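You operate a simulated robot arm through the tools that you are given. There is no shell and no other tool.

You run a simulated robot arm. Do the job below in one go: nothing can be reset, and whatever is moved stays where it is left.

TASK
Grip the green coupon again at the grip pressure on the card.
Fine: the load test card; low pressure, load to about zero, open the lower grip, set the knob, close it, take up 0.3 kN; loads within 0.05 kN.

Only the result counts: the job must be done as asked and must still hold three seconds after the hand-in. Knocking over, shifting, dropping, spilling or breaking anything else fails it.

THE ROBOT
A 7-joint arm with a two-finger parallel gripper, fixed in place. Base frame: the origin is on the floor under the middle of its stand, x ahead of it, y to its left, z up. Readings come in m, rad, newtons and seconds.
With the tool pointing down near the work surface it reaches from about 0.3 to 0.72 m from the base axis. Its first joint turns from -2.897 to 2.897 rad. Payload 1.57 kg.
The tool frame sits at the grasp point between the pads (the TCP): z along the fingers, y along the line on which they close. The tips reach 0.03 m beyond it. The gripper opens to 0.08 m. The fingers are 0.017 m wide and 0.012 m thick; the gripper's body (0.04 by 0.082 m) begins 0.08 m behind the TCP.
Orientation is told as [roll, pitch, yaw] about the base's x, y, z axes, in that order, counted from this pose: with the fingers straight down and closing along the base's y, the tool's x points along the base's -x, its y along +y and its z along -z.

THE INTERFACE
- The arm moves only by the tool servo_tool. Its argument "motion" is a list of rows, each a list of 7 numbers: the shift along the base's x, y, z in units of 20 mm (1.0 is 20 mm), then the turn, a rotation vector about the base's x, y, z in units of 4 degrees (1.0 is 4 degrees), then the opening, from 0 (shut) to 1 (fully open). In form: [[x, y, z, rx, ry, rz, fingers], ...]. A call has 1 to 20 rows; each row shifts and turns the commanded pose from where the row before left it. A call with a number of a shift or a turn outside -1 to 1 is refused whole. Each row takes 0.2 s and may step no farther than 0.05 m and 0.15 rad from the row before; otherwise, or with a gripper value out of range, the whole call is refused. Where a pose cannot be reached the arm comes as near as it can. A force on the tool above 80 N (or 10 N above the force at the start of the call, whichever is more), or a blocked arm, ends the call early, and 0.2 s more pass. The fingers move at their own pace (about 0.072 m/s each) and stop on an object; they squeeze with about 41 N. The grip force told is the motor's: it shows also when the fingers shut on nothing. Time passes only in rows, and 0.2 s behind the last, so rows that do not move let the fingers close. The reply holds the time, the measured pose of the TCP, the force on the tool along the base axes, the opening and the grip force, in the units named above and with some noise, with the torque about the TCP (base axes, N m) and any sound that the robot's microphone picked up.
- Cameras (640 x 400 px; columns grow to the right, rows downward): "scene" is fixed at [0.2207, 0.4985, 1.398]; the picture's right is [-0.85, -0.53, 0.00], its down [-0.35, 0.56, -0.75] and it looks along [0.39, -0.64, -0.66] (base axes); focal length 214 px, centre (320, 200). "wrist" rides on the gripper at [0.072, -0.007, -0.122] in the tool frame; the picture's right is [0.09, 1.00, 0.00], its down [-0.84, 0.08, -0.54] and it looks along [-0.54, 0.05, 0.84] (tool axes); focal length 238 px, centre (320, 200). There is no depth. A picture from a camera that has moved, and an enlarged one, comes with that camera's place and axes in the base frame and with its lens.
- get_image(camera): a new picture of that camera. The clock stands still meanwhile.
- slide_trunk(by): slides the trunk up (or, below 0, down) by that many m; the arm rides with it, the base frame stays. It gives what a move gives, with no picture.
- zoom(camera, box): a new picture of the part [left, top, right, bottom] of that camera's present view, enlarged. The clock stands still meanwhile.
- close_job(): hands the job in; it is judged then, once.

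Places have to be worked out from the pictures, the camera data and where the tool is seen. Open the gripper and draw the arm clear of the work before you hand the job in, unless the task says otherwise.

The tools are called by a JSON object that holds its "fn" and its "kwargs". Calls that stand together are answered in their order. servo_tool: Moves the arm, as the interface text tells. Its arguments: {"type":"object","properties":{"motion":{"type":"array","items":{"type":"array","items":{"type":"number"}}}},"required":["motion"]} The other tools are called the same way: slide_trunk (by) moves the trunk up or down; get_image (camera) takes a picture; zoom (camera, box) takes an enlarged picture of a part of a camera's view; close_job () hands the job in.

At the start:

```text
time_s: 0.0
tcp_pos: [0.3543, 0.177, 1.1802]
orientation: [-0.001, -0.001, -0.002]
wrist_force: [0.0, -0.2, 0.3]
ft_torque: [-0.01, -0.01, 0.01]
opening: 0.08
grasp_force: 0.1
trunk travel left (down, up): [-0.35, 0.13]
```

scene: 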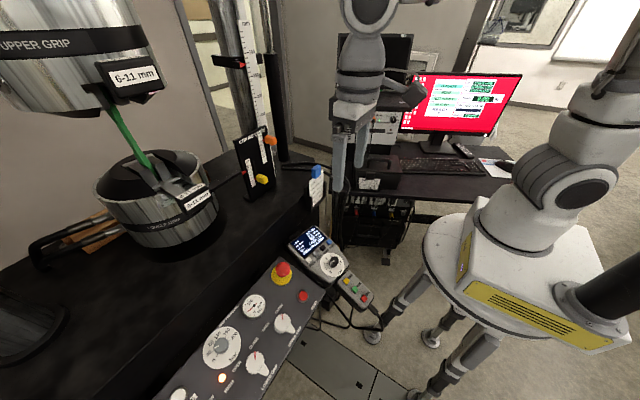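
wrist: 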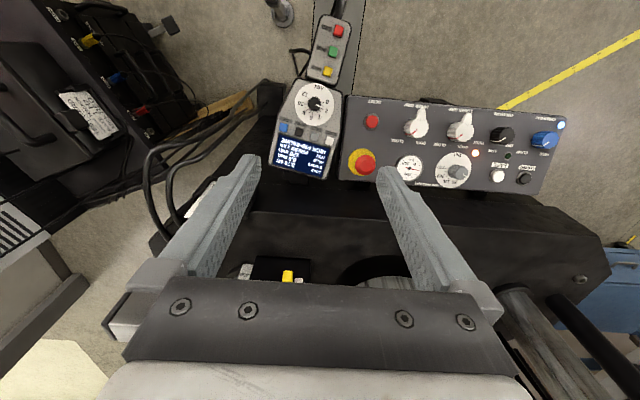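

I start by looking closely at the panel, handset, screen and any cards in both views before moving anything.

{"fn": "zoom", "kwargs": {"camera": "wrist", "box": [340, 80, 580, 230]}}

{"fn": "zoom", "kwargs": {"camera": "wrist", "box": [260, 10, 360, 190]}}

{"fn": "zoom", "kwargs": {"camera": "scene", "box": [150, 220, 390, 400]}}

{"fn": "zoom", "kwargs": {"camera": "scene", "box": [380, 60, 540, 160]}}

{"fn": "zoom", "kwargs": {"camera": "scene", "box": [220, 60, 340, 220]}}

{"fn": "zoom", "kwargs": {"camera": "scene", "box": [0, 20, 240, 260]}}

```text
2.67 times, centred on (460, 155) of wrist
camera zoom: at [0.2827, 0.1708, 1.3014], right [-0.09, 1.0, 0.0], down [0.84, 0.08, 0.54], along [0.54, 0.05, -0.84], focal length 636 px, centre (-53, 320)
```

zoom: 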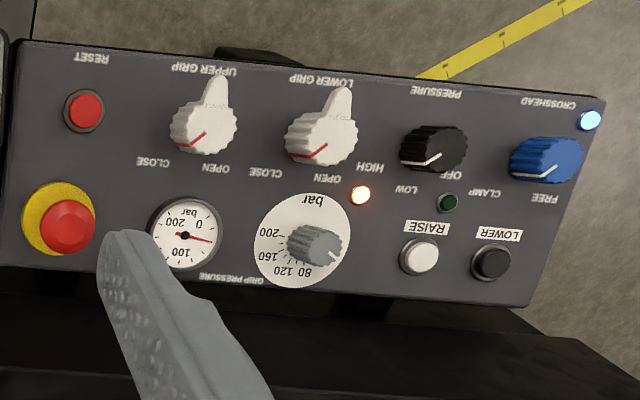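

```text
2.22 times, centred on (310, 100) of wrist
camera zoom: at [0.2827, 0.1708, 1.3014], right [-0.09, 1.0, 0.0], down [0.84, 0.08, 0.54], along [0.54, 0.05, -0.84], focal length 530 px, centre (342, 422)
```

zoom: 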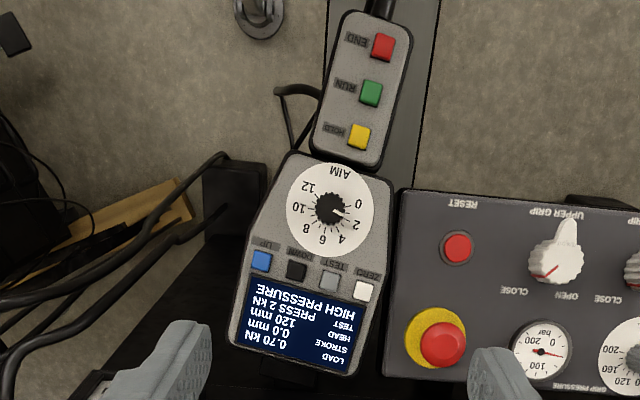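

```text
2.22 times, centred on (270, 310) of scene
camera zoom: at [0.2207, 0.4985, 1.398], right [-0.85, -0.53, 0.0], down [-0.35, 0.56, -0.75], along [0.39, -0.64, -0.66], focal length 477 px, centre (431, -44)
```

zoom: 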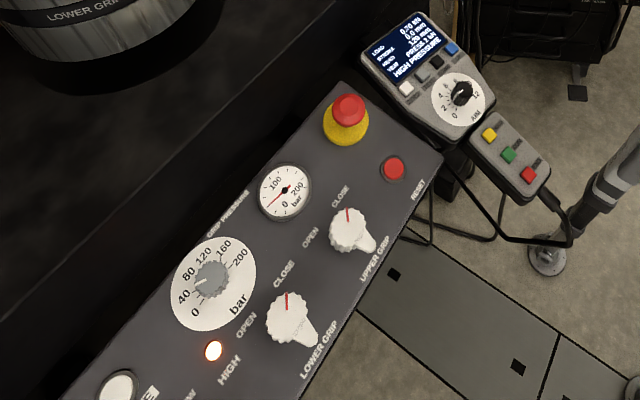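

```text
4.00 times, centred on (460, 110) of scene
camera zoom: at [0.2207, 0.4985, 1.398], right [-0.85, -0.53, 0.0], down [-0.35, 0.56, -0.75], along [0.39, -0.64, -0.66], focal length 858 px, centre (-240, 560)
```

zoom: 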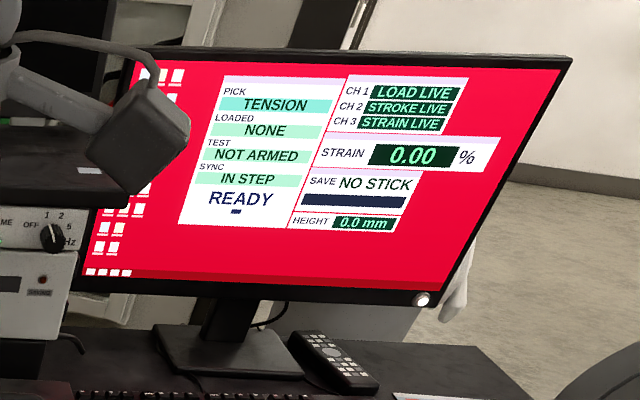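

```text
2.50 times, centred on (280, 140) of scene
camera zoom: at [0.2207, 0.4985, 1.398], right [-0.85, -0.53, 0.0], down [-0.35, 0.56, -0.75], along [0.39, -0.64, -0.66], focal length 536 px, centre (420, 350)
```

zoom: 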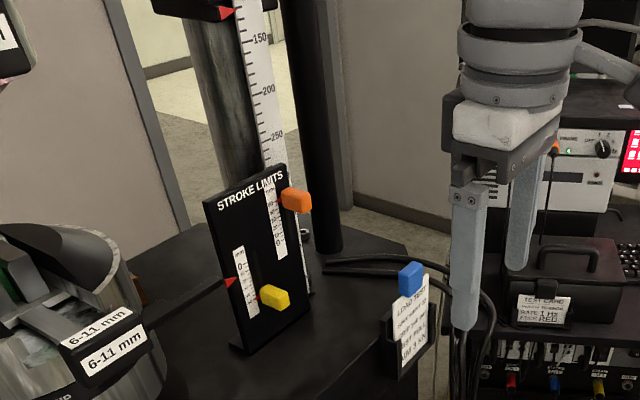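

```text
1.67 times, centred on (120, 140) of scene
camera zoom: at [0.2207, 0.4985, 1.398], right [-0.85, -0.53, 0.0], down [-0.35, 0.56, -0.75], along [0.39, -0.64, -0.66], focal length 358 px, centre (653, 300)
```

zoom: 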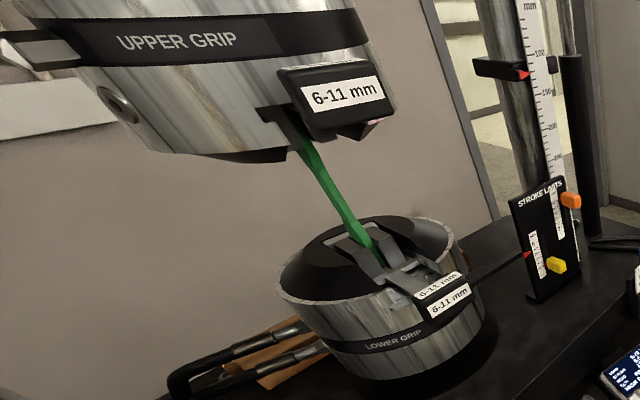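

The card titled "LOAD TEST" stands beside the stroke-limits board; I zoom tighter on it, on the handset display and on the card near the drawer to read the text.

{"fn": "zoom", "kwargs": {"camera": "scene", "box": [300, 155, 336, 210]}}

{"fn": "zoom", "kwargs": {"camera": "wrist", "box": [270, 130, 345, 185]}}

{"fn": "zoom", "kwargs": {"camera": "scene", "box": [340, 165, 400, 200]}}

{"fn": "zoom", "kwargs": {"camera": "scene", "box": [280, 215, 385, 315]}}

{"fn": "zoom", "kwargs": {"camera": "wrist", "box": [380, 140, 500, 200]}}

{"fn": "zoom", "kwargs": {"camera": "wrist", "box": [475, 100, 575, 200]}}

```text
7.27 times, centred on (318, 182) of scene
camera zoom: at [0.2207, 0.4985, 1.398], right [-0.85, -0.53, 0.0], down [-0.35, 0.56, -0.75], along [0.39, -0.64, -0.66], focal length 1560 px, centre (334, 327)
```

zoom: 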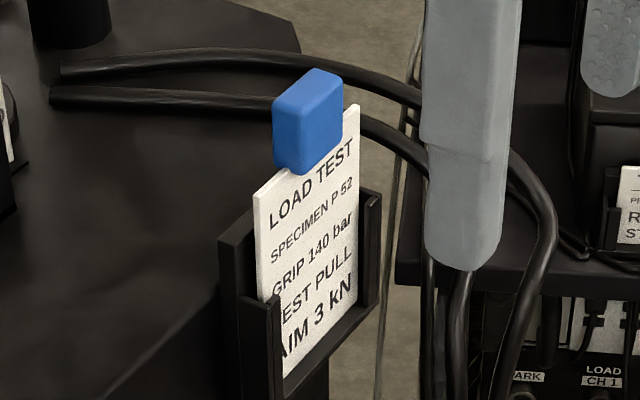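

```text
7.27 times, centred on (308, 158) of wrist
camera zoom: at [0.2827, 0.1708, 1.3014], right [-0.09, 1.0, 0.0], down [0.84, 0.08, 0.54], along [0.54, 0.05, -0.84], focal length 1734 px, centre (411, 509)
```

zoom: 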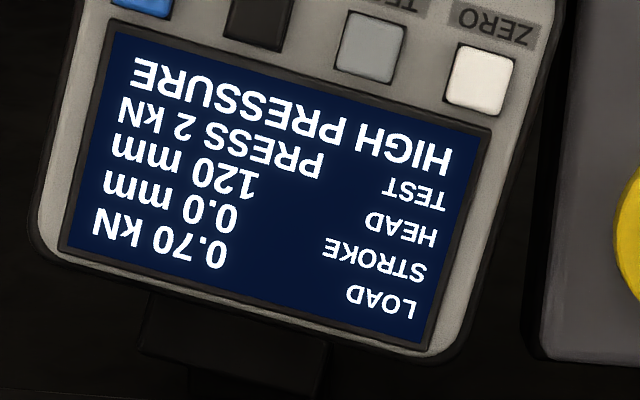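

```text
10.67 times, centred on (370, 182) of scene
camera zoom: at [0.2207, 0.4985, 1.398], right [-0.85, -0.53, 0.0], down [-0.35, 0.56, -0.75], along [0.39, -0.64, -0.66], focal length 2288 px, centre (-213, 387)
```

zoom: 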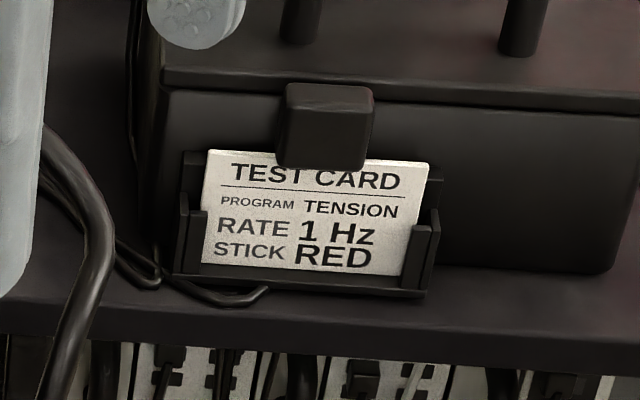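

```text
4.00 times, centred on (332, 265) of scene
camera zoom: at [0.2207, 0.4985, 1.398], right [-0.85, -0.53, 0.0], down [-0.35, 0.56, -0.75], along [0.39, -0.64, -0.66], focal length 858 px, centre (270, -60)
```

zoom: 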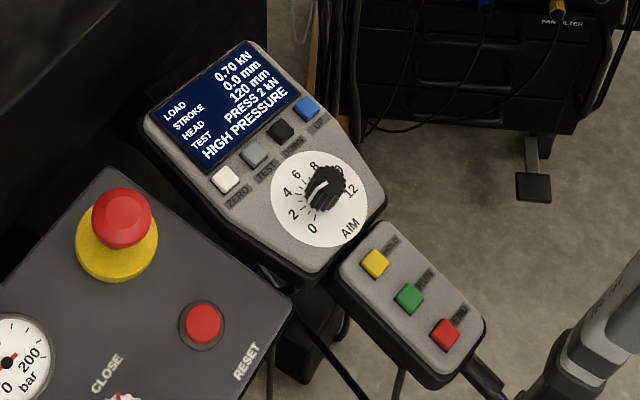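

```text
5.33 times, centred on (440, 170) of wrist
camera zoom: at [0.2827, 0.1708, 1.3014], right [-0.09, 1.0, 0.0], down [0.84, 0.08, 0.54], along [0.54, 0.05, -0.84], focal length 1271 px, centre (-320, 360)
```

zoom: 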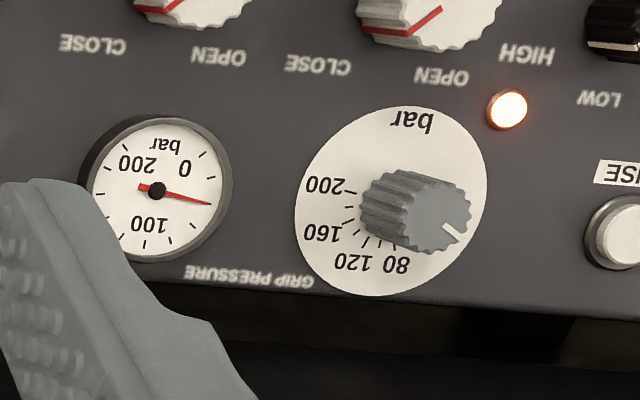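

```text
4.00 times, centred on (525, 150) of wrist
camera zoom: at [0.2827, 0.1708, 1.3014], right [-0.09, 1.0, 0.0], down [0.84, 0.08, 0.54], along [0.54, 0.05, -0.84], focal length 953 px, centre (-500, 400)
```

zoom: 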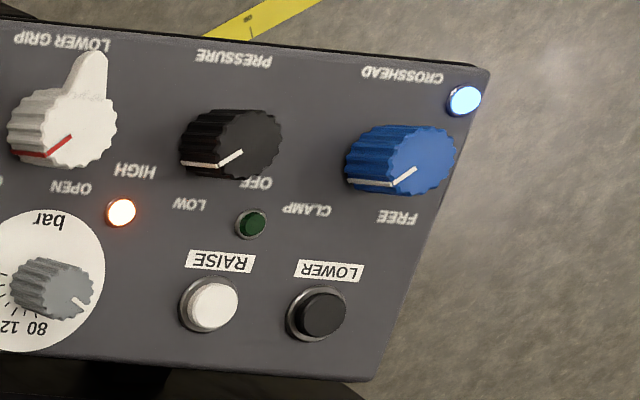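

Card reads "GRIP 140 bar, TEST PULL, AIM 3 kN"; the display shows LOAD 0.70 kN at HIGH PRESSURE, and triangulation puts the console at about x 0.40–0.49, y 0.27–0.65, z≈0.81 (sloping). I move the hand over the console, staying high, for a closer look.

{"fn": "servo_tool", "kwargs": {"motion": [[0, 1, -0.5, 0, 0, 0, 1], [0, 1, -0.5, 0, 0, 0, 1], [0, 1, -0.5, 0, 0, 0, 1], [0, 1, -0.5, 0, 0, 0, 1], [0, 1, -0.5, 0, 0, 0, 1], [0, 1, -0.5, 0, 0, 0, 1], [0, 1, -0.5, 0, 0, 0, 1], [0, 1, -0.5, 0, 0, 0, 1], [0, 1, -0.5, 0, 0, 0, 1], [0, 1, -0.5, 0, 0, 0, 1], [0, 1, -0.5, 0, 0, 0, 1], [0, 1, -0.5, 0, 0, 0, 1], [0, 1, -0.5, 0, 0, 0, 1], [0, 1, -0.5, 0, 0, 0, 1]]}}

{"fn": "get_image", "kwargs": {"camera": "wrist"}}

{"fn": "get_image", "kwargs": {"camera": "scene"}}

```text
time_s: 3.0
tcp_pos: [0.3546, 0.4575, 1.0381]
orientation: [0.0, 0.0, 0.0]
wrist_force: [-0.3, -0.5, 0.5]
ft_torque: [-0.01, 0.0, 0.02]
opening: 0.0802
grasp_force: 0.1
trunk travel left (down, up): [-0.35, 0.13]
```

```text
taken
camera wrist: at [0.2827, 0.4512, 1.1607], right [-0.09, 1.0, 0.0], down [0.84, 0.08, 0.54], along [0.54, 0.05, -0.84], focal length 238 px, centre (320, 200)
```

wrist: 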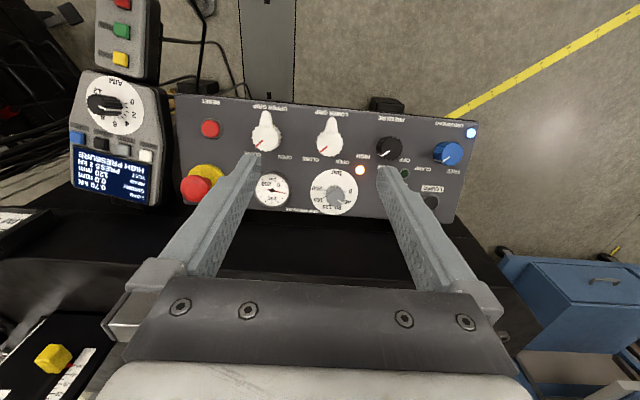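

```text
taken
```

scene: 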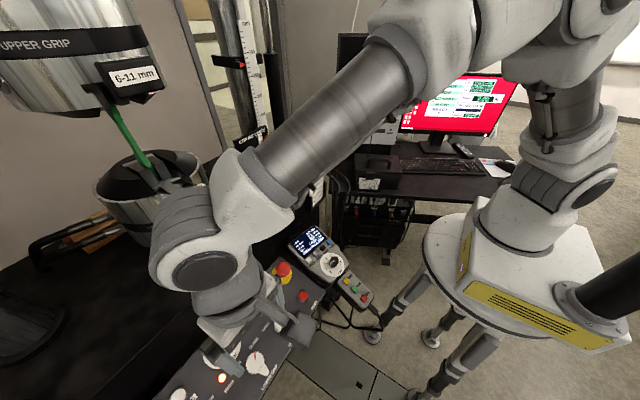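

The panel is now in clear view; I zoom into the wrist picture to locate the knobs and pointers exactly.

{"fn": "zoom", "kwargs": {"camera": "wrist", "box": [340, 90, 500, 220]}}

{"fn": "zoom", "kwargs": {"camera": "wrist", "box": [180, 90, 360, 220]}}

{"fn": "zoom", "kwargs": {"camera": "wrist", "box": [60, 40, 220, 220]}}

```text
3.08 times, centred on (420, 155) of wrist
camera zoom: at [0.2827, 0.4512, 1.1607], right [-0.09, 1.0, 0.0], down [0.84, 0.08, 0.54], along [0.54, 0.05, -0.84], focal length 733 px, centre (12, 338)
```

zoom: 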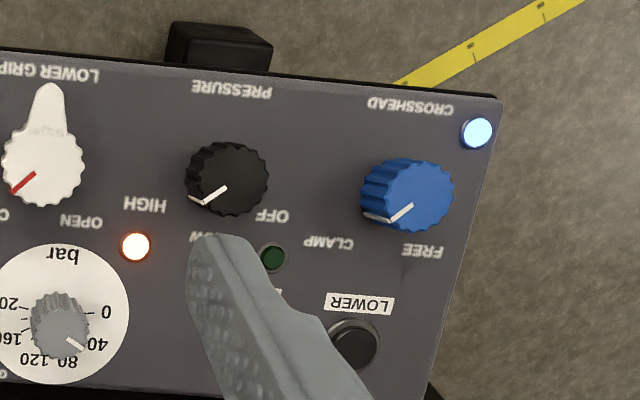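

```text
3.08 times, centred on (270, 155) of wrist
camera zoom: at [0.2827, 0.4512, 1.1607], right [-0.09, 1.0, 0.0], down [0.84, 0.08, 0.54], along [0.54, 0.05, -0.84], focal length 733 px, centre (474, 338)
```

zoom: 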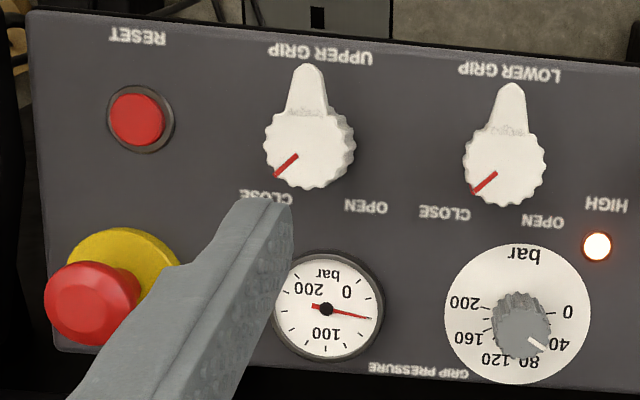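

```text
2.22 times, centred on (140, 130) of wrist
camera zoom: at [0.2827, 0.4512, 1.1607], right [-0.09, 1.0, 0.0], down [0.84, 0.08, 0.54], along [0.54, 0.05, -0.84], focal length 530 px, centre (720, 356)
```

zoom: 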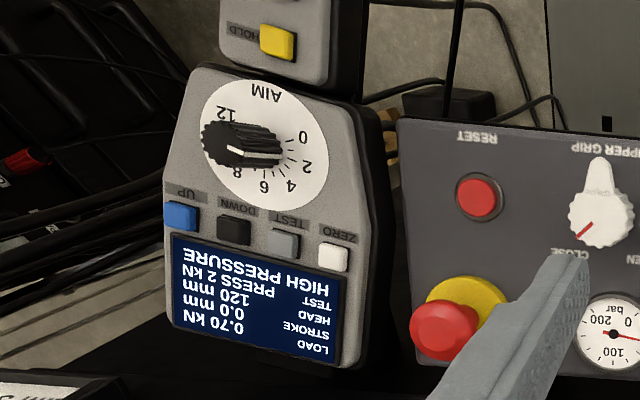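

The PRESSURE knob is pointing at HIGH with its top near (0.407, 0.574, 0.80); the pressure dial and gauge sit near 40 bar. I tilt the tool about 13° to match the sloped panel and hover roughly 0.10 m over the PRESSURE knob for a close look.

{"fn": "servo_tool", "kwargs": {"motion": [[0.15, 0.58, -0.69, 0, -0.325, 0, 0.8], [0.15, 0.58, -0.69, 0, -0.325, 0, 0.8], [0.15, 0.58, -0.69, 0, -0.325, 0, 0.8], [0.15, 0.58, -0.69, 0, -0.325, 0, 0.8], [0.15, 0.58, -0.69, 0, -0.325, 0, 0.8], [0.15, 0.58, -0.69, 0, -0.325, 0, 0.8], [0.15, 0.58, -0.69, 0, -0.325, 0, 0.8], [0.15, 0.58, -0.69, 0, -0.325, 0, 0.8], [0.15, 0.58, -0.69, 0, -0.325, 0, 0.8], [0.15, 0.58, -0.69, 0, -0.325, 0, 0.8]]}}

{"fn": "get_image", "kwargs": {"camera": "wrist"}}

{"fn": "get_image", "kwargs": {"camera": "scene"}}

```text
time_s: 5.2
tcp_pos: [0.3842, 0.574, 0.9006]
orientation: [-0.001, -0.227, -0.001]
wrist_force: [0.3, 0.6, 0.7]
ft_torque: [0.01, 0.01, 0.02]
opening: 0.064
grasp_force: 0.0
trunk travel left (down, up): [-0.35, 0.13]
```

```text
taken
camera wrist: at [0.2871, 0.5666, 1.0035], right [-0.09, 1.0, -0.02], down [0.69, 0.08, 0.72], along [0.72, 0.05, -0.7], focal length 238 px, centre (320, 200)
```

wrist: 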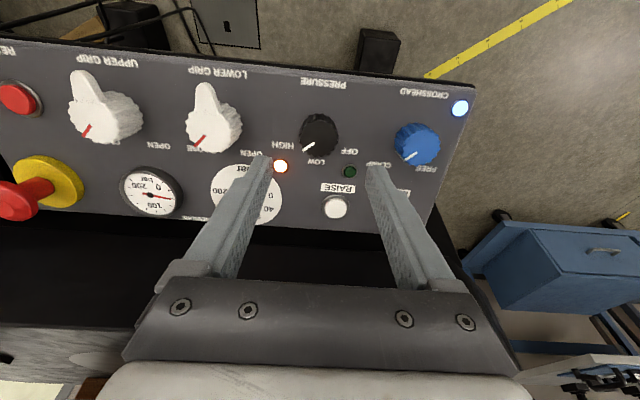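

```text
taken
```

scene: 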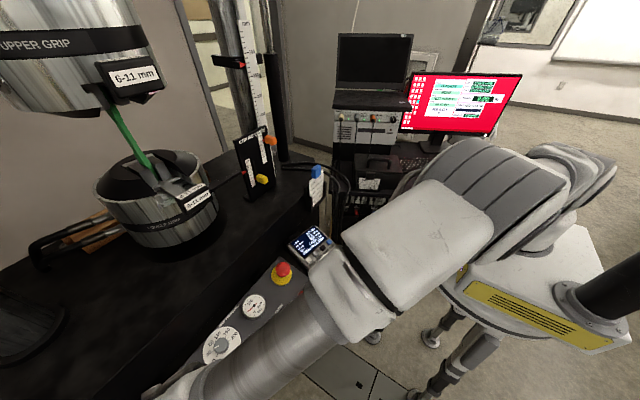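

The knob appears right where the tool axis should meet it. I zoom in to refine centre and pointer and to gauge the panel slope.

{"fn": "zoom", "kwargs": {"camera": "wrist", "box": [260, 80, 380, 180]}}

{"fn": "zoom", "kwargs": {"camera": "wrist", "box": [0, 30, 280, 220]}}

{"fn": "zoom", "kwargs": {"camera": "wrist", "box": [300, 60, 480, 240]}}

```text
4.00 times, centred on (320, 130) of wrist
camera zoom: at [0.2871, 0.5666, 1.0035], right [-0.09, 1.0, -0.02], down [0.69, 0.08, 0.72], along [0.72, 0.05, -0.7], focal length 953 px, centre (320, 480)
```

zoom: 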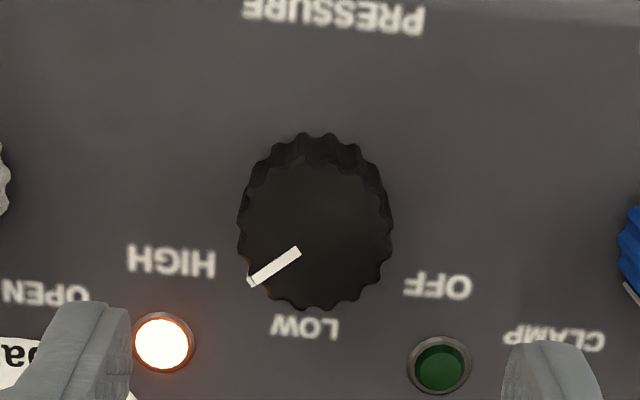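

```text
2.11 times, centred on (140, 125) of wrist
camera zoom: at [0.2871, 0.5666, 1.0035], right [-0.09, 1.0, -0.02], down [0.69, 0.08, 0.72], along [0.72, 0.05, -0.7], focal length 502 px, centre (699, 358)
```

zoom: 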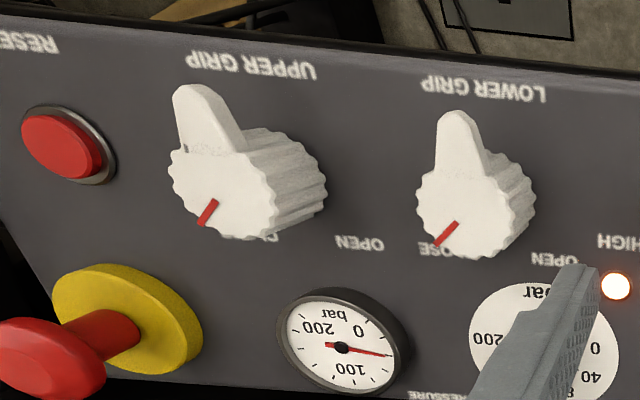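

```text
2.22 times, centred on (390, 150) of wrist
camera zoom: at [0.2871, 0.5666, 1.0035], right [-0.09, 1.0, -0.02], down [0.69, 0.08, 0.72], along [0.72, 0.05, -0.7], focal length 530 px, centre (164, 311)
```

zoom: 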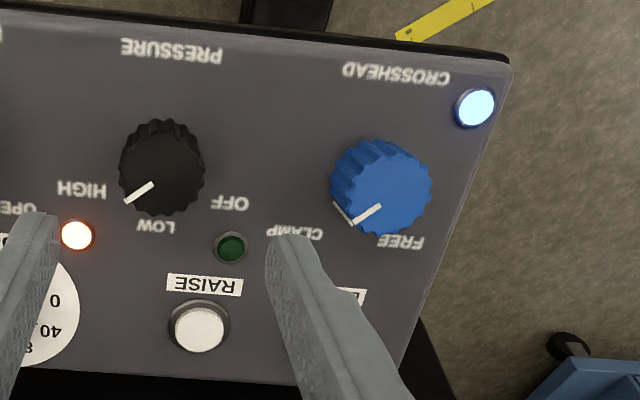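

Knob centre comes out at about (0.405, 0.572), top z≈0.81, radius ≈17.5 mm, so the tool axis is within 2 mm. I descend 75 mm along the panel normal with the fingers straddling the knob.

{"fn": "servo_tool", "kwargs": {"motion": [[0.14, -0.02, -0.61, 0, 0, 0, 0.72], [0.14, -0.02, -0.61, 0, 0, 0, 0.72], [0.14, -0.02, -0.61, 0, 0, 0, 0.72], [0.14, -0.02, -0.61, 0, 0, 0, 0.72], [0.14, 0, -0.61, 0, 0, 0, 0.72], [0.14, 0, -0.6, 0, 0, 0, 0.72]]}}

{"fn": "get_image", "kwargs": {"camera": "wrist"}}

```text
time_s: 6.6
tcp_pos: [0.4008, 0.572, 0.8286]
orientation: [0.0, -0.226, 0.002]
wrist_force: [0.4, 0.5, -0.5]
ft_torque: [0.03, -0.01, 0.04]
opening: 0.0577
grasp_force: 0.3
trunk travel left (down, up): [-0.35, 0.13]
```

```text
taken
camera wrist: at [0.3045, 0.565, 0.931], right [-0.09, 1.0, -0.02], down [0.69, 0.08, 0.72], along [0.72, 0.05, -0.7], focal length 238 px, centre (320, 200)
```

wrist: 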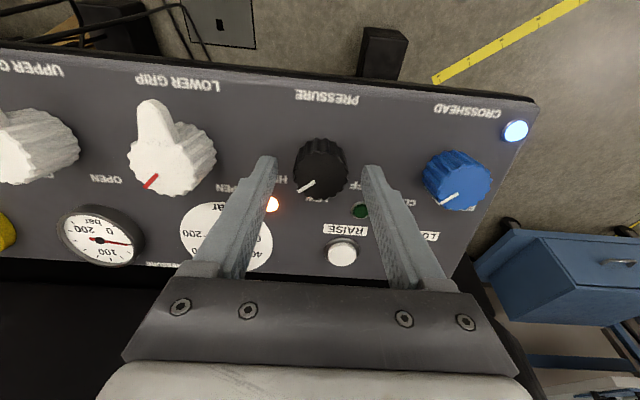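

The fingers straddle the knob; I zoom to check the depth before closing.

{"fn": "zoom", "kwargs": {"camera": "wrist", "box": [240, 120, 400, 220]}}

```text
4.00 times, centred on (320, 170) of wrist
camera zoom: at [0.3045, 0.565, 0.931], right [-0.09, 1.0, -0.02], down [0.69, 0.08, 0.72], along [0.72, 0.05, -0.7], focal length 953 px, centre (320, 320)
```

zoom: 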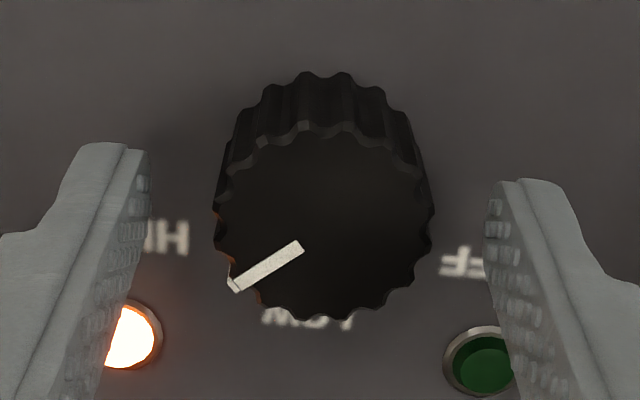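

Knob top sits about 20 mm beyond the TCP and is centred within a millimetre. I go 6 mm deeper and close the fingers on it.

{"fn": "servo_tool", "kwargs": {"motion": [[0.07, 0, -0.29, 0, 0, 0, 0.72], [0, 0, 0, 0, 0, 0, 0.3], [0, 0, 0, 0, 0, 0, 0.3], [0, 0, 0, 0, 0, 0, 0.3]]}}

{"fn": "zoom", "kwargs": {"camera": "wrist", "box": [240, 120, 400, 220]}}

```text
time_s: 7.6
tcp_pos: [0.4021, 0.5718, 0.8217]
orientation: [0.001, -0.227, 0.0]
wrist_force: [1.6, 4.5, -2.7]
ft_torque: [0.26, -0.12, 0.06]
opening: 0.0354
grasp_force: 41.6
trunk travel left (down, up): [-0.35, 0.13]
```

```text
4.00 times, centred on (320, 170) of wrist
camera zoom: at [0.3055, 0.5652, 0.925], right [-0.09, 1.0, -0.02], down [0.69, 0.08, 0.72], along [0.71, 0.05, -0.7], focal length 953 px, centre (320, 320)
```

zoom: 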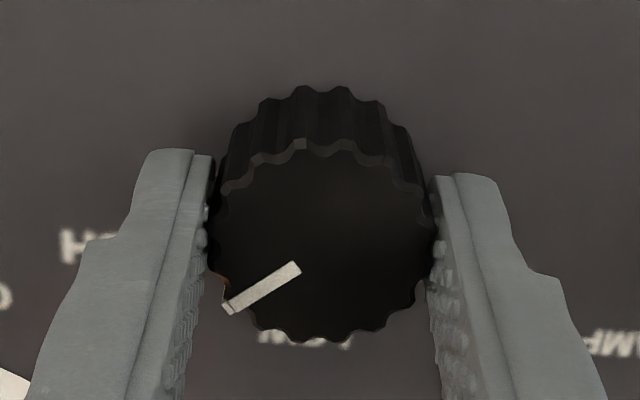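

The knob is held (35.4 mm, 41 N). I turn it 45° counter-clockwise seen from above, about the panel normal, from HIGH to LOW.

{"fn": "servo_tool", "kwargs": {"motion": [[0, 0, 0, -0.211, 0, 0.913, 0.3], [0, 0, 0, -0.211, 0, 0.913, 0.3], [0, 0, 0, -0.211, 0, 0.913, 0.3], [0, 0, 0, -0.211, 0, 0.913, 0.3], [0, 0, 0, -0.211, 0, 0.913, 0.3], [0, 0, 0, -0.211, 0, 0.913, 0.3], [0, 0, 0, -0.211, 0, 0.913, 0.3], [0, 0, 0, -0.211, 0, 0.913, 0.3], [0, 0, 0, -0.211, 0, 0.913, 0.3], [0, 0, 0, -0.211, 0, 0.913, 0.3], [0, 0, 0, -0.211, 0, 0.913, 0.3], [0, 0, 0, -0.211, 0, 0.913, 0.3]]}}

{"fn": "get_image", "kwargs": {"camera": "wrist"}}

{"fn": "zoom", "kwargs": {"camera": "scene", "box": [280, 215, 385, 315]}}

```text
time_s: 10.2
tcp_pos: [0.4014, 0.5723, 0.822]
orientation: [-0.163, -0.159, 0.799]
wrist_force: [1.9, 12.4, -1.3]
ft_torque: [-1.27, -0.17, -0.36]
opening: 0.0358
grasp_force: 42.4
trunk travel left (down, up): [-0.35, 0.13]
```

```text
taken
camera wrist: at [0.3303, 0.517, 0.9306], right [-0.75, 0.64, -0.17], down [0.4, 0.65, 0.65], along [0.53, 0.42, -0.74], focal length 238 px, centre (320, 200)
```

wrist: 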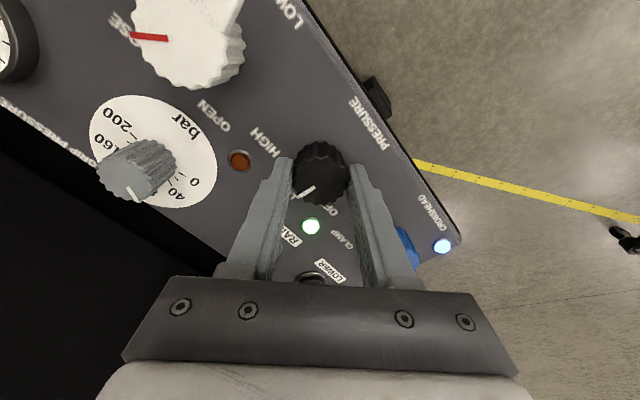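

```text
4.00 times, centred on (332, 265) of scene
camera zoom: at [0.2207, 0.4985, 1.398], right [-0.85, -0.53, 0.0], down [-0.35, 0.56, -0.75], along [0.39, -0.64, -0.66], focal length 858 px, centre (270, -60)
```

zoom: 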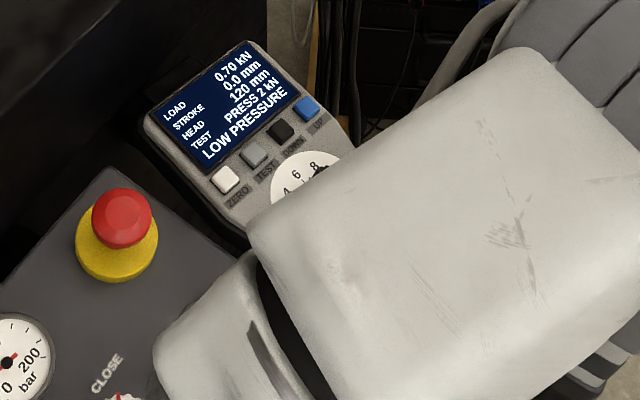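

The display now says LOW PRESSURE and the green lamp is lit, with load still 0.70 kN. I open, back off along the normal, and turn back while travelling towards the handset.

{"fn": "servo_tool", "kwargs": {"motion": [[0, 0, 0, 0, 0, 0, 0.75], [0, 0, 0, 0, 0, 0, 0.75], [-0.2, 0, 0.9, 0, 0, 0, 0.75], [-0.2, 0, 0.9, 0, 0, 0, 0.75], [-0.2, 0, 0.9, 0, 0, 0, 0.75], [-0.2, 0, 0.9, 0, 0, 0, 0.75], [-0.2, 0, 0.9, 0, 0, 0, 0.75], [-0.2, 0, 0.9, 0, 0, 0, 0.75], [0, -1, 0, 0.211, 0, -0.913, 0.5], [0, -1, 0, 0.211, 0, -0.913, 0.2], [0, -1, 0, 0.211, 0, -0.913, 0], [0, -1, 0, 0.211, 0, -0.913, 0], [0, -1, 0, 0.211, 0, -0.913, 0], [0, -1, 0, 0.211, 0, -0.913, 0], [0, -1, 0, 0.211, 0, -0.913, 0], [0, -1, 0, 0.211, 0, -0.913, 0], [0, -1, 0, 0.211, 0, -0.913, 0], [0, -1, 0, 0.211, 0, -0.913, 0], [0, -1, 0, 0.211, 0, -0.913, 0], [0, -1, 0, 0.211, 0, -0.913, 0]]}}

{"fn": "get_image", "kwargs": {"camera": "wrist"}}

```text
time_s: 14.4
tcp_pos: [0.3791, 0.332, 0.9309]
orientation: [0.0, -0.227, -0.001]
wrist_force: [0.0, 0.3, 0.0]
ft_torque: [0.0, 0.0, -0.01]
opening: 0.0
grasp_force: 21.4
trunk travel left (down, up): [-0.35, 0.13]
```

```text
taken
camera wrist: at [0.2813, 0.3251, 1.0339], right [-0.09, 1.0, -0.02], down [0.69, 0.08, 0.72], along [0.72, 0.05, -0.7], focal length 238 px, centre (320, 200)
```

wrist: 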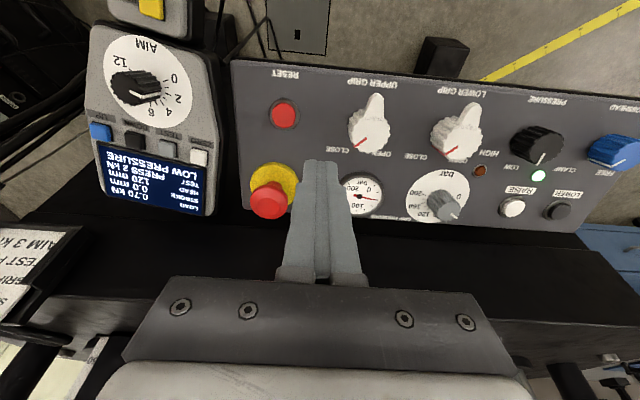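

The tool is clear with the fingers shut. I carry on to hover over the handset keys for a close view.

{"fn": "servo_tool", "kwargs": {"motion": [[0, -1, 0.15, 0, 0, 0, 0], [0, -1, 0.15, 0, 0, 0, 0], [0, -1, 0.15, 0, 0, 0, 0], [0, -1, 0.15, 0, 0, 0, 0], [0, -1, 0.15, 0, 0, 0, 0], [0, -1, 0.15, 0, 0, 0, 0], [0, -1, 0.15, 0, 0, 0, 0], [0, -1, 0.15, 0, 0, 0, 0], [0, -1, 0.15, 0, 0, 0, 0]]}}

{"fn": "get_image", "kwargs": {"camera": "wrist"}}

{"fn": "zoom", "kwargs": {"camera": "wrist", "box": [240, 40, 440, 180]}}

```text
time_s: 16.4
tcp_pos: [0.379, 0.1522, 0.9586]
orientation: [-0.001, -0.226, 0.001]
wrist_force: [-0.8, -0.6, -0.8]
ft_torque: [-0.01, -0.01, -0.01]
opening: 0.0002
grasp_force: 20.8
trunk travel left (down, up): [-0.35, 0.13]
```

```text
taken
camera wrist: at [0.2821, 0.1447, 1.0606], right [-0.09, 1.0, -0.02], down [0.69, 0.08, 0.72], along [0.71, 0.05, -0.7], focal length 238 px, centre (320, 200)
```

wrist: 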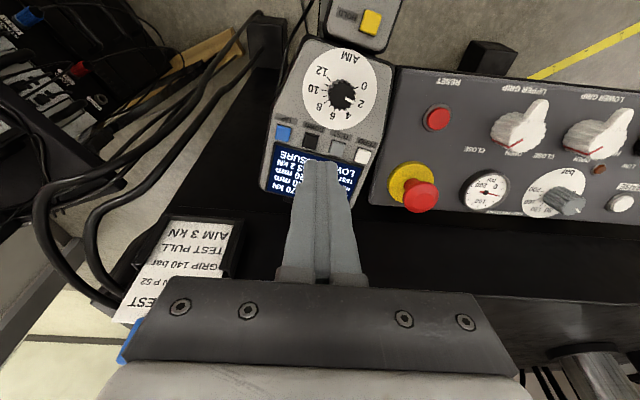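

```text
2.86 times, centred on (340, 110) of wrist
camera zoom: at [0.2821, 0.1447, 1.0606], right [-0.09, 1.0, -0.02], down [0.69, 0.08, 0.72], along [0.71, 0.05, -0.7], focal length 681 px, centre (263, 457)
```

zoom: 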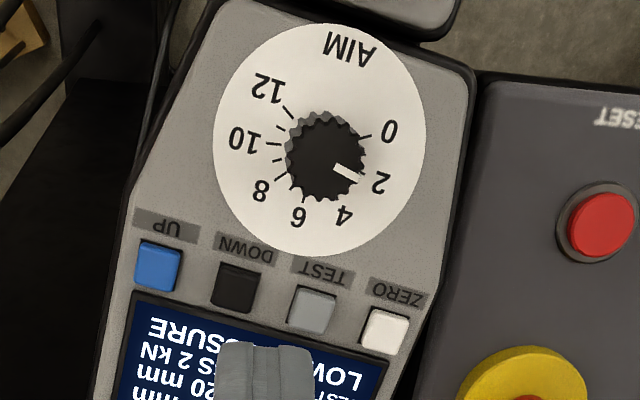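

The LOAD TEST card is confirmed at 140 bar, and the UP key triangulates to about (0.4235, 0.111, 0.821). I hover the closed tips about 30 mm above it.

{"fn": "servo_tool", "kwargs": {"motion": [[0.31, -0.41, -0.8, 0, 0, 0, 0], [0.31, -0.41, -0.8, 0, 0, 0, 0], [0.31, -0.41, -0.8, 0, 0, 0, 0], [0.31, -0.41, -0.8, 0, 0, 0, 0], [0.31, -0.41, -0.8, 0, 0, 0, 0]]}}

{"fn": "get_image", "kwargs": {"camera": "wrist"}}

{"fn": "zoom", "kwargs": {"camera": "scene", "box": [280, 215, 385, 315]}}

```text
time_s: 17.6
tcp_pos: [0.4084, 0.1105, 0.8773]
orientation: [-0.001, -0.227, -0.001]
wrist_force: [-0.5, 0.4, 0.6]
ft_torque: [0.0, -0.03, -0.02]
opening: 0.0001
grasp_force: 21.3
trunk travel left (down, up): [-0.35, 0.13]
```

```text
taken
camera wrist: at [0.3124, 0.1043, 0.9801], right [-0.09, 1.0, -0.02], down [0.69, 0.08, 0.72], along [0.71, 0.05, -0.7], focal length 238 px, centre (320, 200)
```

wrist: 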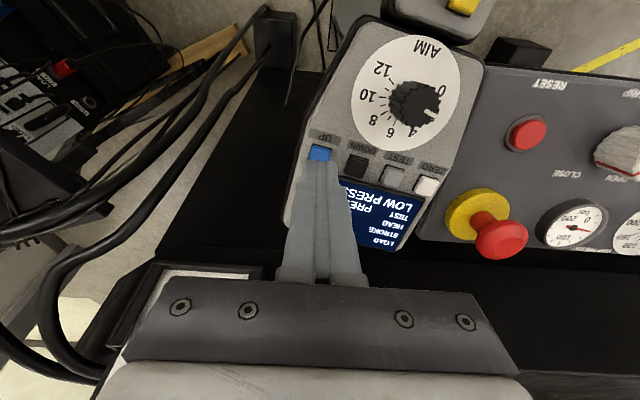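

```text
4.00 times, centred on (332, 265) of scene
camera zoom: at [0.2207, 0.4985, 1.398], right [-0.85, -0.53, 0.0], down [-0.35, 0.56, -0.75], along [0.39, -0.64, -0.66], focal length 858 px, centre (270, -60)
```

zoom: 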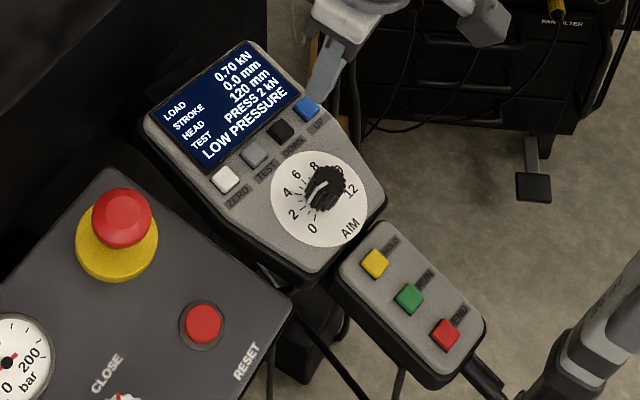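

The tip lines up with the UP key. I lower about 24 mm to just above it and check before making a brief press.

{"fn": "servo_tool", "kwargs": {"motion": [[0.14, 0, -0.58, 0, 0, 0, 0], [0.14, 0, -0.58, 0, 0, 0, 0]]}}

{"fn": "zoom", "kwargs": {"camera": "scene", "box": [280, 215, 385, 315]}}

{"fn": "zoom", "kwargs": {"camera": "wrist", "box": [260, 120, 400, 220]}}

```text
time_s: 18.2
tcp_pos: [0.4151, 0.1102, 0.8537]
orientation: [-0.001, -0.227, 0.001]
wrist_force: [-0.5, -0.6, 0.6]
ft_torque: [-0.03, 0.0, -0.01]
opening: 0.0
grasp_force: 21.3
trunk travel left (down, up): [-0.35, 0.13]
```

```text
4.00 times, centred on (332, 265) of scene
camera zoom: at [0.2207, 0.4985, 1.398], right [-0.85, -0.53, 0.0], down [-0.35, 0.56, -0.75], along [0.39, -0.64, -0.66], focal length 858 px, centre (270, -60)
```

zoom: 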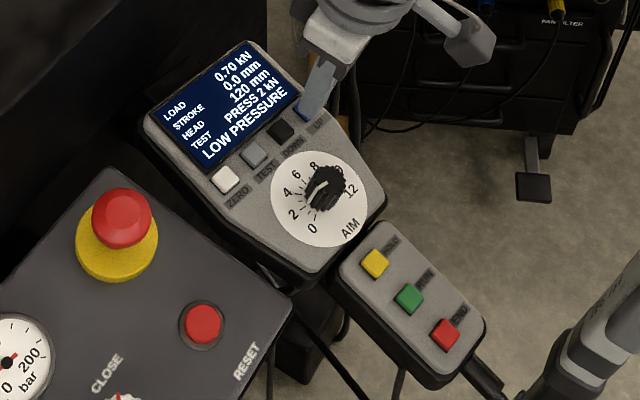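

```text
4.00 times, centred on (330, 170) of wrist
camera zoom: at [0.3181, 0.1041, 0.9563], right [-0.09, 1.0, -0.02], down [0.69, 0.08, 0.72], along [0.71, 0.05, -0.7], focal length 953 px, centre (280, 320)
```

zoom: 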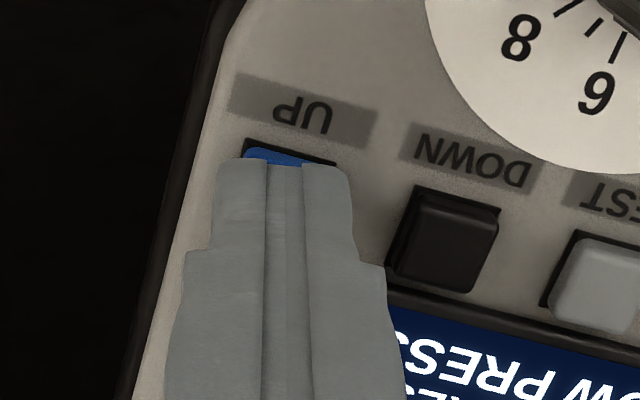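

The tip is over the UP key, a few millimetres off it, with load unchanged at 0.70 kN. I step down 2 mm at a time until contact.

{"fn": "servo_tool", "kwargs": {"motion": [[0.022, 0, -0.097, 0, 0, 0, 0]]}}

{"fn": "zoom", "kwargs": {"camera": "scene", "box": [300, 220, 350, 260]}}

```text
time_s: 18.6
tcp_pos: [0.414, 0.1106, 0.8523]
orientation: [0.001, -0.227, 0.001]
wrist_force: [-0.8, 0.1, 1.4]
ft_torque: [0.0, -0.02, 0.02]
opening: 0.0
grasp_force: 21.4
trunk travel left (down, up): [-0.35, 0.13]
heard: click
```

```text
10.00 times, centred on (325, 240) of scene
camera zoom: at [0.2207, 0.4985, 1.398], right [-0.85, -0.53, 0.0], down [-0.35, 0.56, -0.75], along [0.39, -0.64, -0.66], focal length 2145 px, centre (270, -200)
```

zoom: 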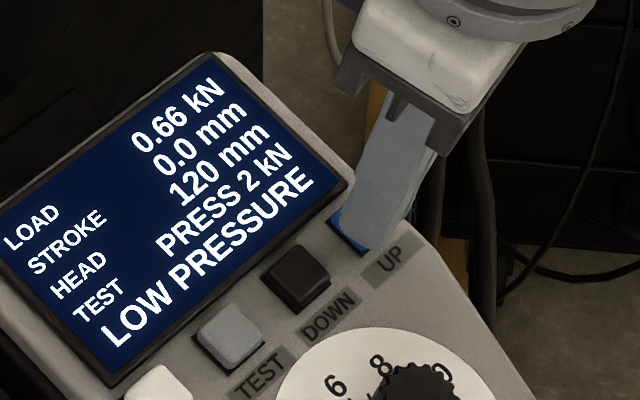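

A click, and the load dropped to 0.66 kN – UP unloads. I hold the key one row to measure the rate.

{"fn": "servo_tool", "kwargs": {"motion": [[0, 0, 0, 0, 0, 0, 0]]}}

{"fn": "zoom", "kwargs": {"camera": "scene", "box": [300, 220, 350, 260]}}

```text
time_s: 19.0
tcp_pos: [0.4157, 0.1104, 0.8521]
orientation: [0.001, -0.227, 0.001]
wrist_force: [0.8, 0.8, 1.3]
ft_torque: [0.0, -0.04, -0.01]
opening: 0.0
grasp_force: 21.6
trunk travel left (down, up): [-0.35, 0.13]
```

```text
10.00 times, centred on (325, 240) of scene
camera zoom: at [0.2207, 0.4985, 1.398], right [-0.85, -0.53, 0.0], down [-0.35, 0.56, -0.75], along [0.39, -0.64, -0.66], focal length 2145 px, centre (270, -200)
```

zoom: 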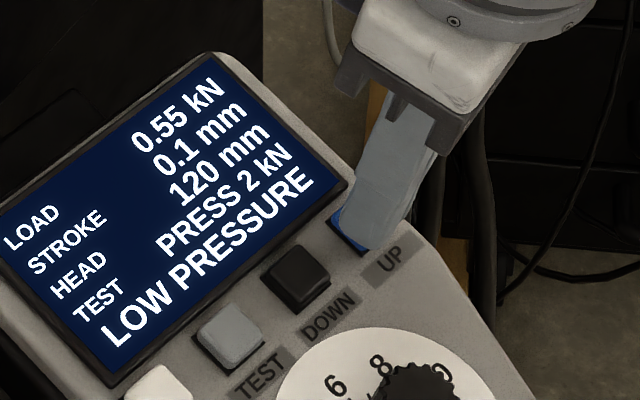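

Rate is about 0.055 kN per 0.2 s. I hold 1.4 s more to reach roughly 0.16 kN.

{"fn": "servo_tool", "kwargs": {"motion": [[0, 0, 0, 0, 0, 0, 0], [0, 0, 0, 0, 0, 0, 0], [0, 0, 0, 0, 0, 0, 0], [0, 0, 0, 0, 0, 0, 0], [0, 0, 0, 0, 0, 0, 0], [0, 0, 0, 0, 0, 0, 0]]}}

{"fn": "zoom", "kwargs": {"camera": "scene", "box": [300, 220, 350, 260]}}

```text
time_s: 20.4
tcp_pos: [0.4147, 0.1109, 0.8526]
orientation: [0.001, -0.226, 0.001]
wrist_force: [-0.3, 0.2, 1.2]
ft_torque: [-0.02, -0.03, -0.01]
opening: 0.0
grasp_force: 21.3
trunk travel left (down, up): [-0.35, 0.13]
```

```text
10.00 times, centred on (325, 240) of scene
camera zoom: at [0.2207, 0.4985, 1.398], right [-0.85, -0.53, 0.0], down [-0.35, 0.56, -0.75], along [0.39, -0.64, -0.66], focal length 2145 px, centre (270, -200)
```

zoom: 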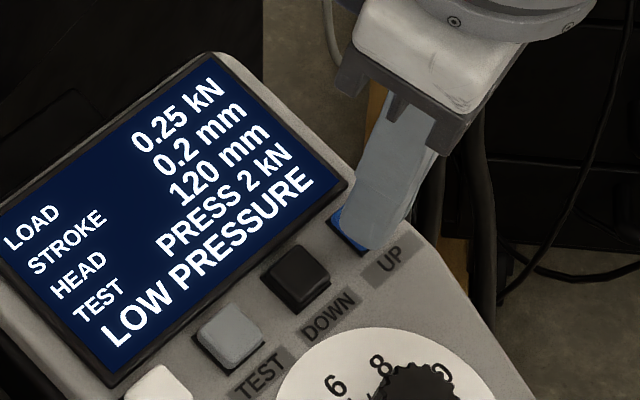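

Now 0.25 kN, dropping about 0.043 kN per 0.2 s. I hold three more rows, then lift off by 12 mm and read.

{"fn": "servo_tool", "kwargs": {"motion": [[0, 0, 0, 0, 0, 0, 0], [0, 0, 0, 0, 0, 0, 0], [0, 0, 0, 0, 0, 0, 0], [-0.13, 0, 0.58, 0, 0, 0, 0]]}}

{"fn": "zoom", "kwargs": {"camera": "scene", "box": [300, 220, 350, 260]}}

```text
time_s: 21.4
tcp_pos: [0.4124, 0.1107, 0.8638]
orientation: [0.002, -0.228, 0.001]
wrist_force: [0.4, -0.7, -0.3]
ft_torque: [0.0, 0.01, -0.02]
opening: 0.0
grasp_force: 21.0
trunk travel left (down, up): [-0.35, 0.13]
```

```text
10.00 times, centred on (325, 240) of scene
camera zoom: at [0.2207, 0.4985, 1.398], right [-0.85, -0.53, 0.0], down [-0.35, 0.56, -0.75], along [0.39, -0.64, -0.66], focal length 2145 px, centre (270, -200)
```

zoom: 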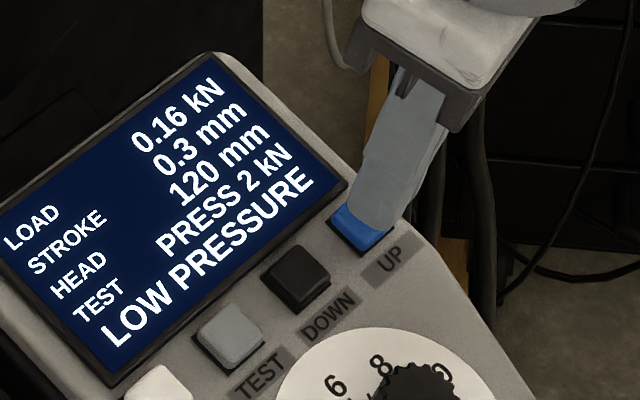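

Reads 0.16 kN after release; I wait one row to see whether the reading is settled.

{"fn": "servo_tool", "kwargs": {"motion": [[0, 0, 0, 0, 0, 0, 0], [0, 0, 0, 0, 0, 0, 0]]}}

{"fn": "zoom", "kwargs": {"camera": "scene", "box": [300, 220, 350, 260]}}

```text
time_s: 22.0
tcp_pos: [0.4117, 0.1103, 0.8631]
orientation: [0.0, -0.227, -0.001]
wrist_force: [0.9, 0.2, 0.1]
ft_torque: [0.01, 0.04, 0.01]
opening: 0.0002
grasp_force: 21.5
trunk travel left (down, up): [-0.35, 0.13]
```

```text
10.00 times, centred on (325, 240) of scene
camera zoom: at [0.2207, 0.4985, 1.398], right [-0.85, -0.53, 0.0], down [-0.35, 0.56, -0.75], along [0.39, -0.64, -0.66], focal length 2145 px, centre (270, -200)
```

zoom: 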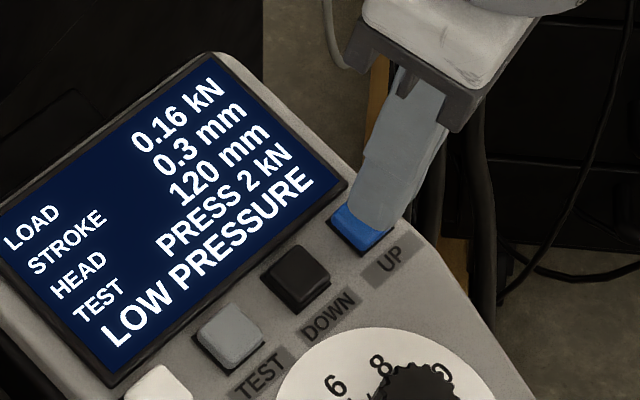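

Settled at 0.16 kN. Another press of about 0.7 s should bring it near zero.

{"fn": "servo_tool", "kwargs": {"motion": [[0.13, 0, -0.58, 0, 0, 0, 0], [0, 0, 0, 0, 0, 0, 0], [0, 0, 0, 0, 0, 0, 0], [0, 0, 0, 0, 0, 0, 0], [-0.13, 0, 0.58, 0, 0, 0, 0], [0, 0, 0, 0, 0, 0, 0]]}}

{"fn": "zoom", "kwargs": {"camera": "scene", "box": [300, 220, 350, 260]}}

```text
time_s: 23.4
tcp_pos: [0.4116, 0.1102, 0.8643]
orientation: [0.0, -0.226, 0.001]
wrist_force: [0.5, 0.6, 0.5]
ft_torque: [0.0, -0.01, -0.01]
opening: 0.0
grasp_force: 21.0
trunk travel left (down, up): [-0.35, 0.13]
```

```text
10.00 times, centred on (325, 240) of scene
camera zoom: at [0.2207, 0.4985, 1.398], right [-0.85, -0.53, 0.0], down [-0.35, 0.56, -0.75], along [0.39, -0.64, -0.66], focal length 2145 px, centre (270, -200)
```

zoom: 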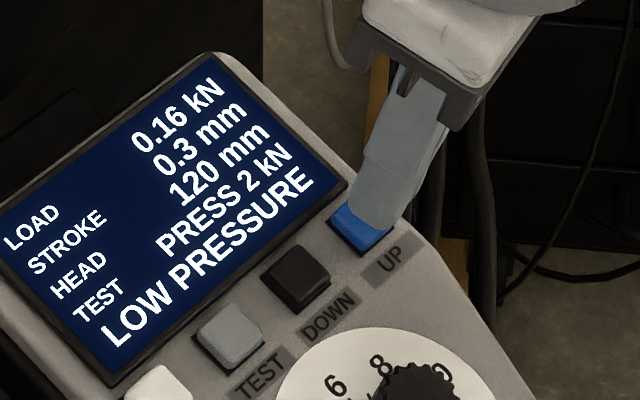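

No click was heard and the load is unchanged – the press was just too shallow. I repeat 2 mm deeper.

{"fn": "servo_tool", "kwargs": {"motion": [[0.15, 0, -0.68, 0, 0, 0, 0], [0, 0, 0, 0, 0, 0, 0], [0, 0, 0, 0, 0, 0, 0], [-0.15, 0, 0.68, 0, 0, 0, 0], [0, 0, 0, 0, 0, 0, 0]]}}

{"fn": "zoom", "kwargs": {"camera": "scene", "box": [300, 220, 350, 260]}}

```text
time_s: 24.6
tcp_pos: [0.4128, 0.1105, 0.8635]
orientation: [-0.001, -0.227, 0.001]
wrist_force: [0.8, -0.3, 0.2]
ft_torque: [-0.04, 0.0, 0.01]
opening: 0.0
grasp_force: 21.4
trunk travel left (down, up): [-0.35, 0.13]
heard: click
```

```text
10.00 times, centred on (325, 240) of scene
camera zoom: at [0.2207, 0.4985, 1.398], right [-0.85, -0.53, 0.0], down [-0.35, 0.56, -0.75], along [0.39, -0.64, -0.66], focal length 2145 px, centre (270, -200)
```

zoom: 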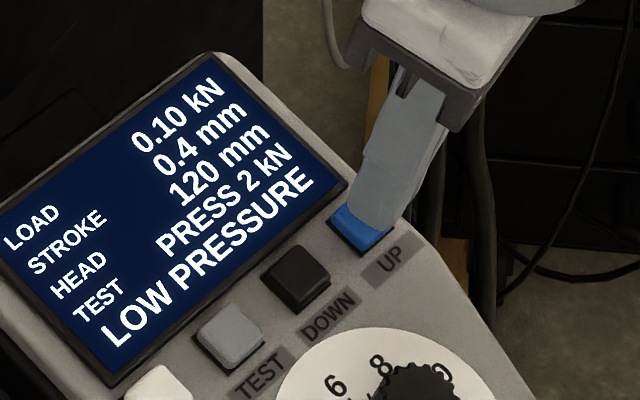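

Load 0.10 kN after about 0.45 s of pressing. I press again slightly longer.

{"fn": "servo_tool", "kwargs": {"motion": [[0.15, 0, -0.68, 0, 0, 0, 0], [0, 0, 0, 0, 0, 0, 0], [0, 0, 0, 0, 0, 0, 0], [0, 0, 0, 0, 0, 0, 0], [-0.15, 0, 0.68, 0, 0, 0, 0], [0, 0, 0, 0, 0, 0, 0]]}}

{"fn": "zoom", "kwargs": {"camera": "scene", "box": [300, 220, 350, 260]}}

```text
time_s: 26.0
tcp_pos: [0.4131, 0.1101, 0.8635]
orientation: [0.0, -0.227, 0.0]
wrist_force: [0.2, -0.3, -0.5]
ft_torque: [0.01, 0.02, 0.02]
opening: 0.0
grasp_force: 21.2
trunk travel left (down, up): [-0.35, 0.13]
heard: click
```

```text
10.00 times, centred on (325, 240) of scene
camera zoom: at [0.2207, 0.4985, 1.398], right [-0.85, -0.53, 0.0], down [-0.35, 0.56, -0.75], along [0.39, -0.64, -0.66], focal length 2145 px, centre (270, -200)
```

zoom: 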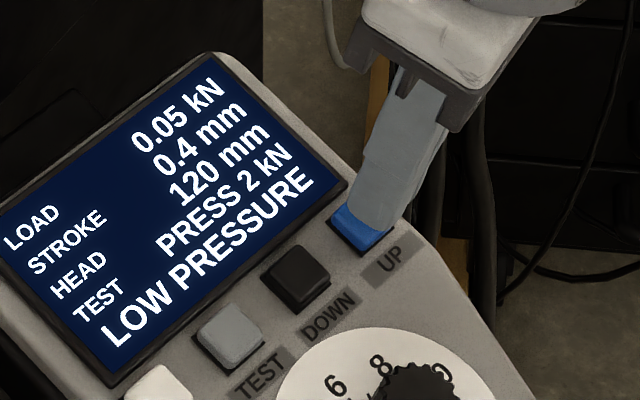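

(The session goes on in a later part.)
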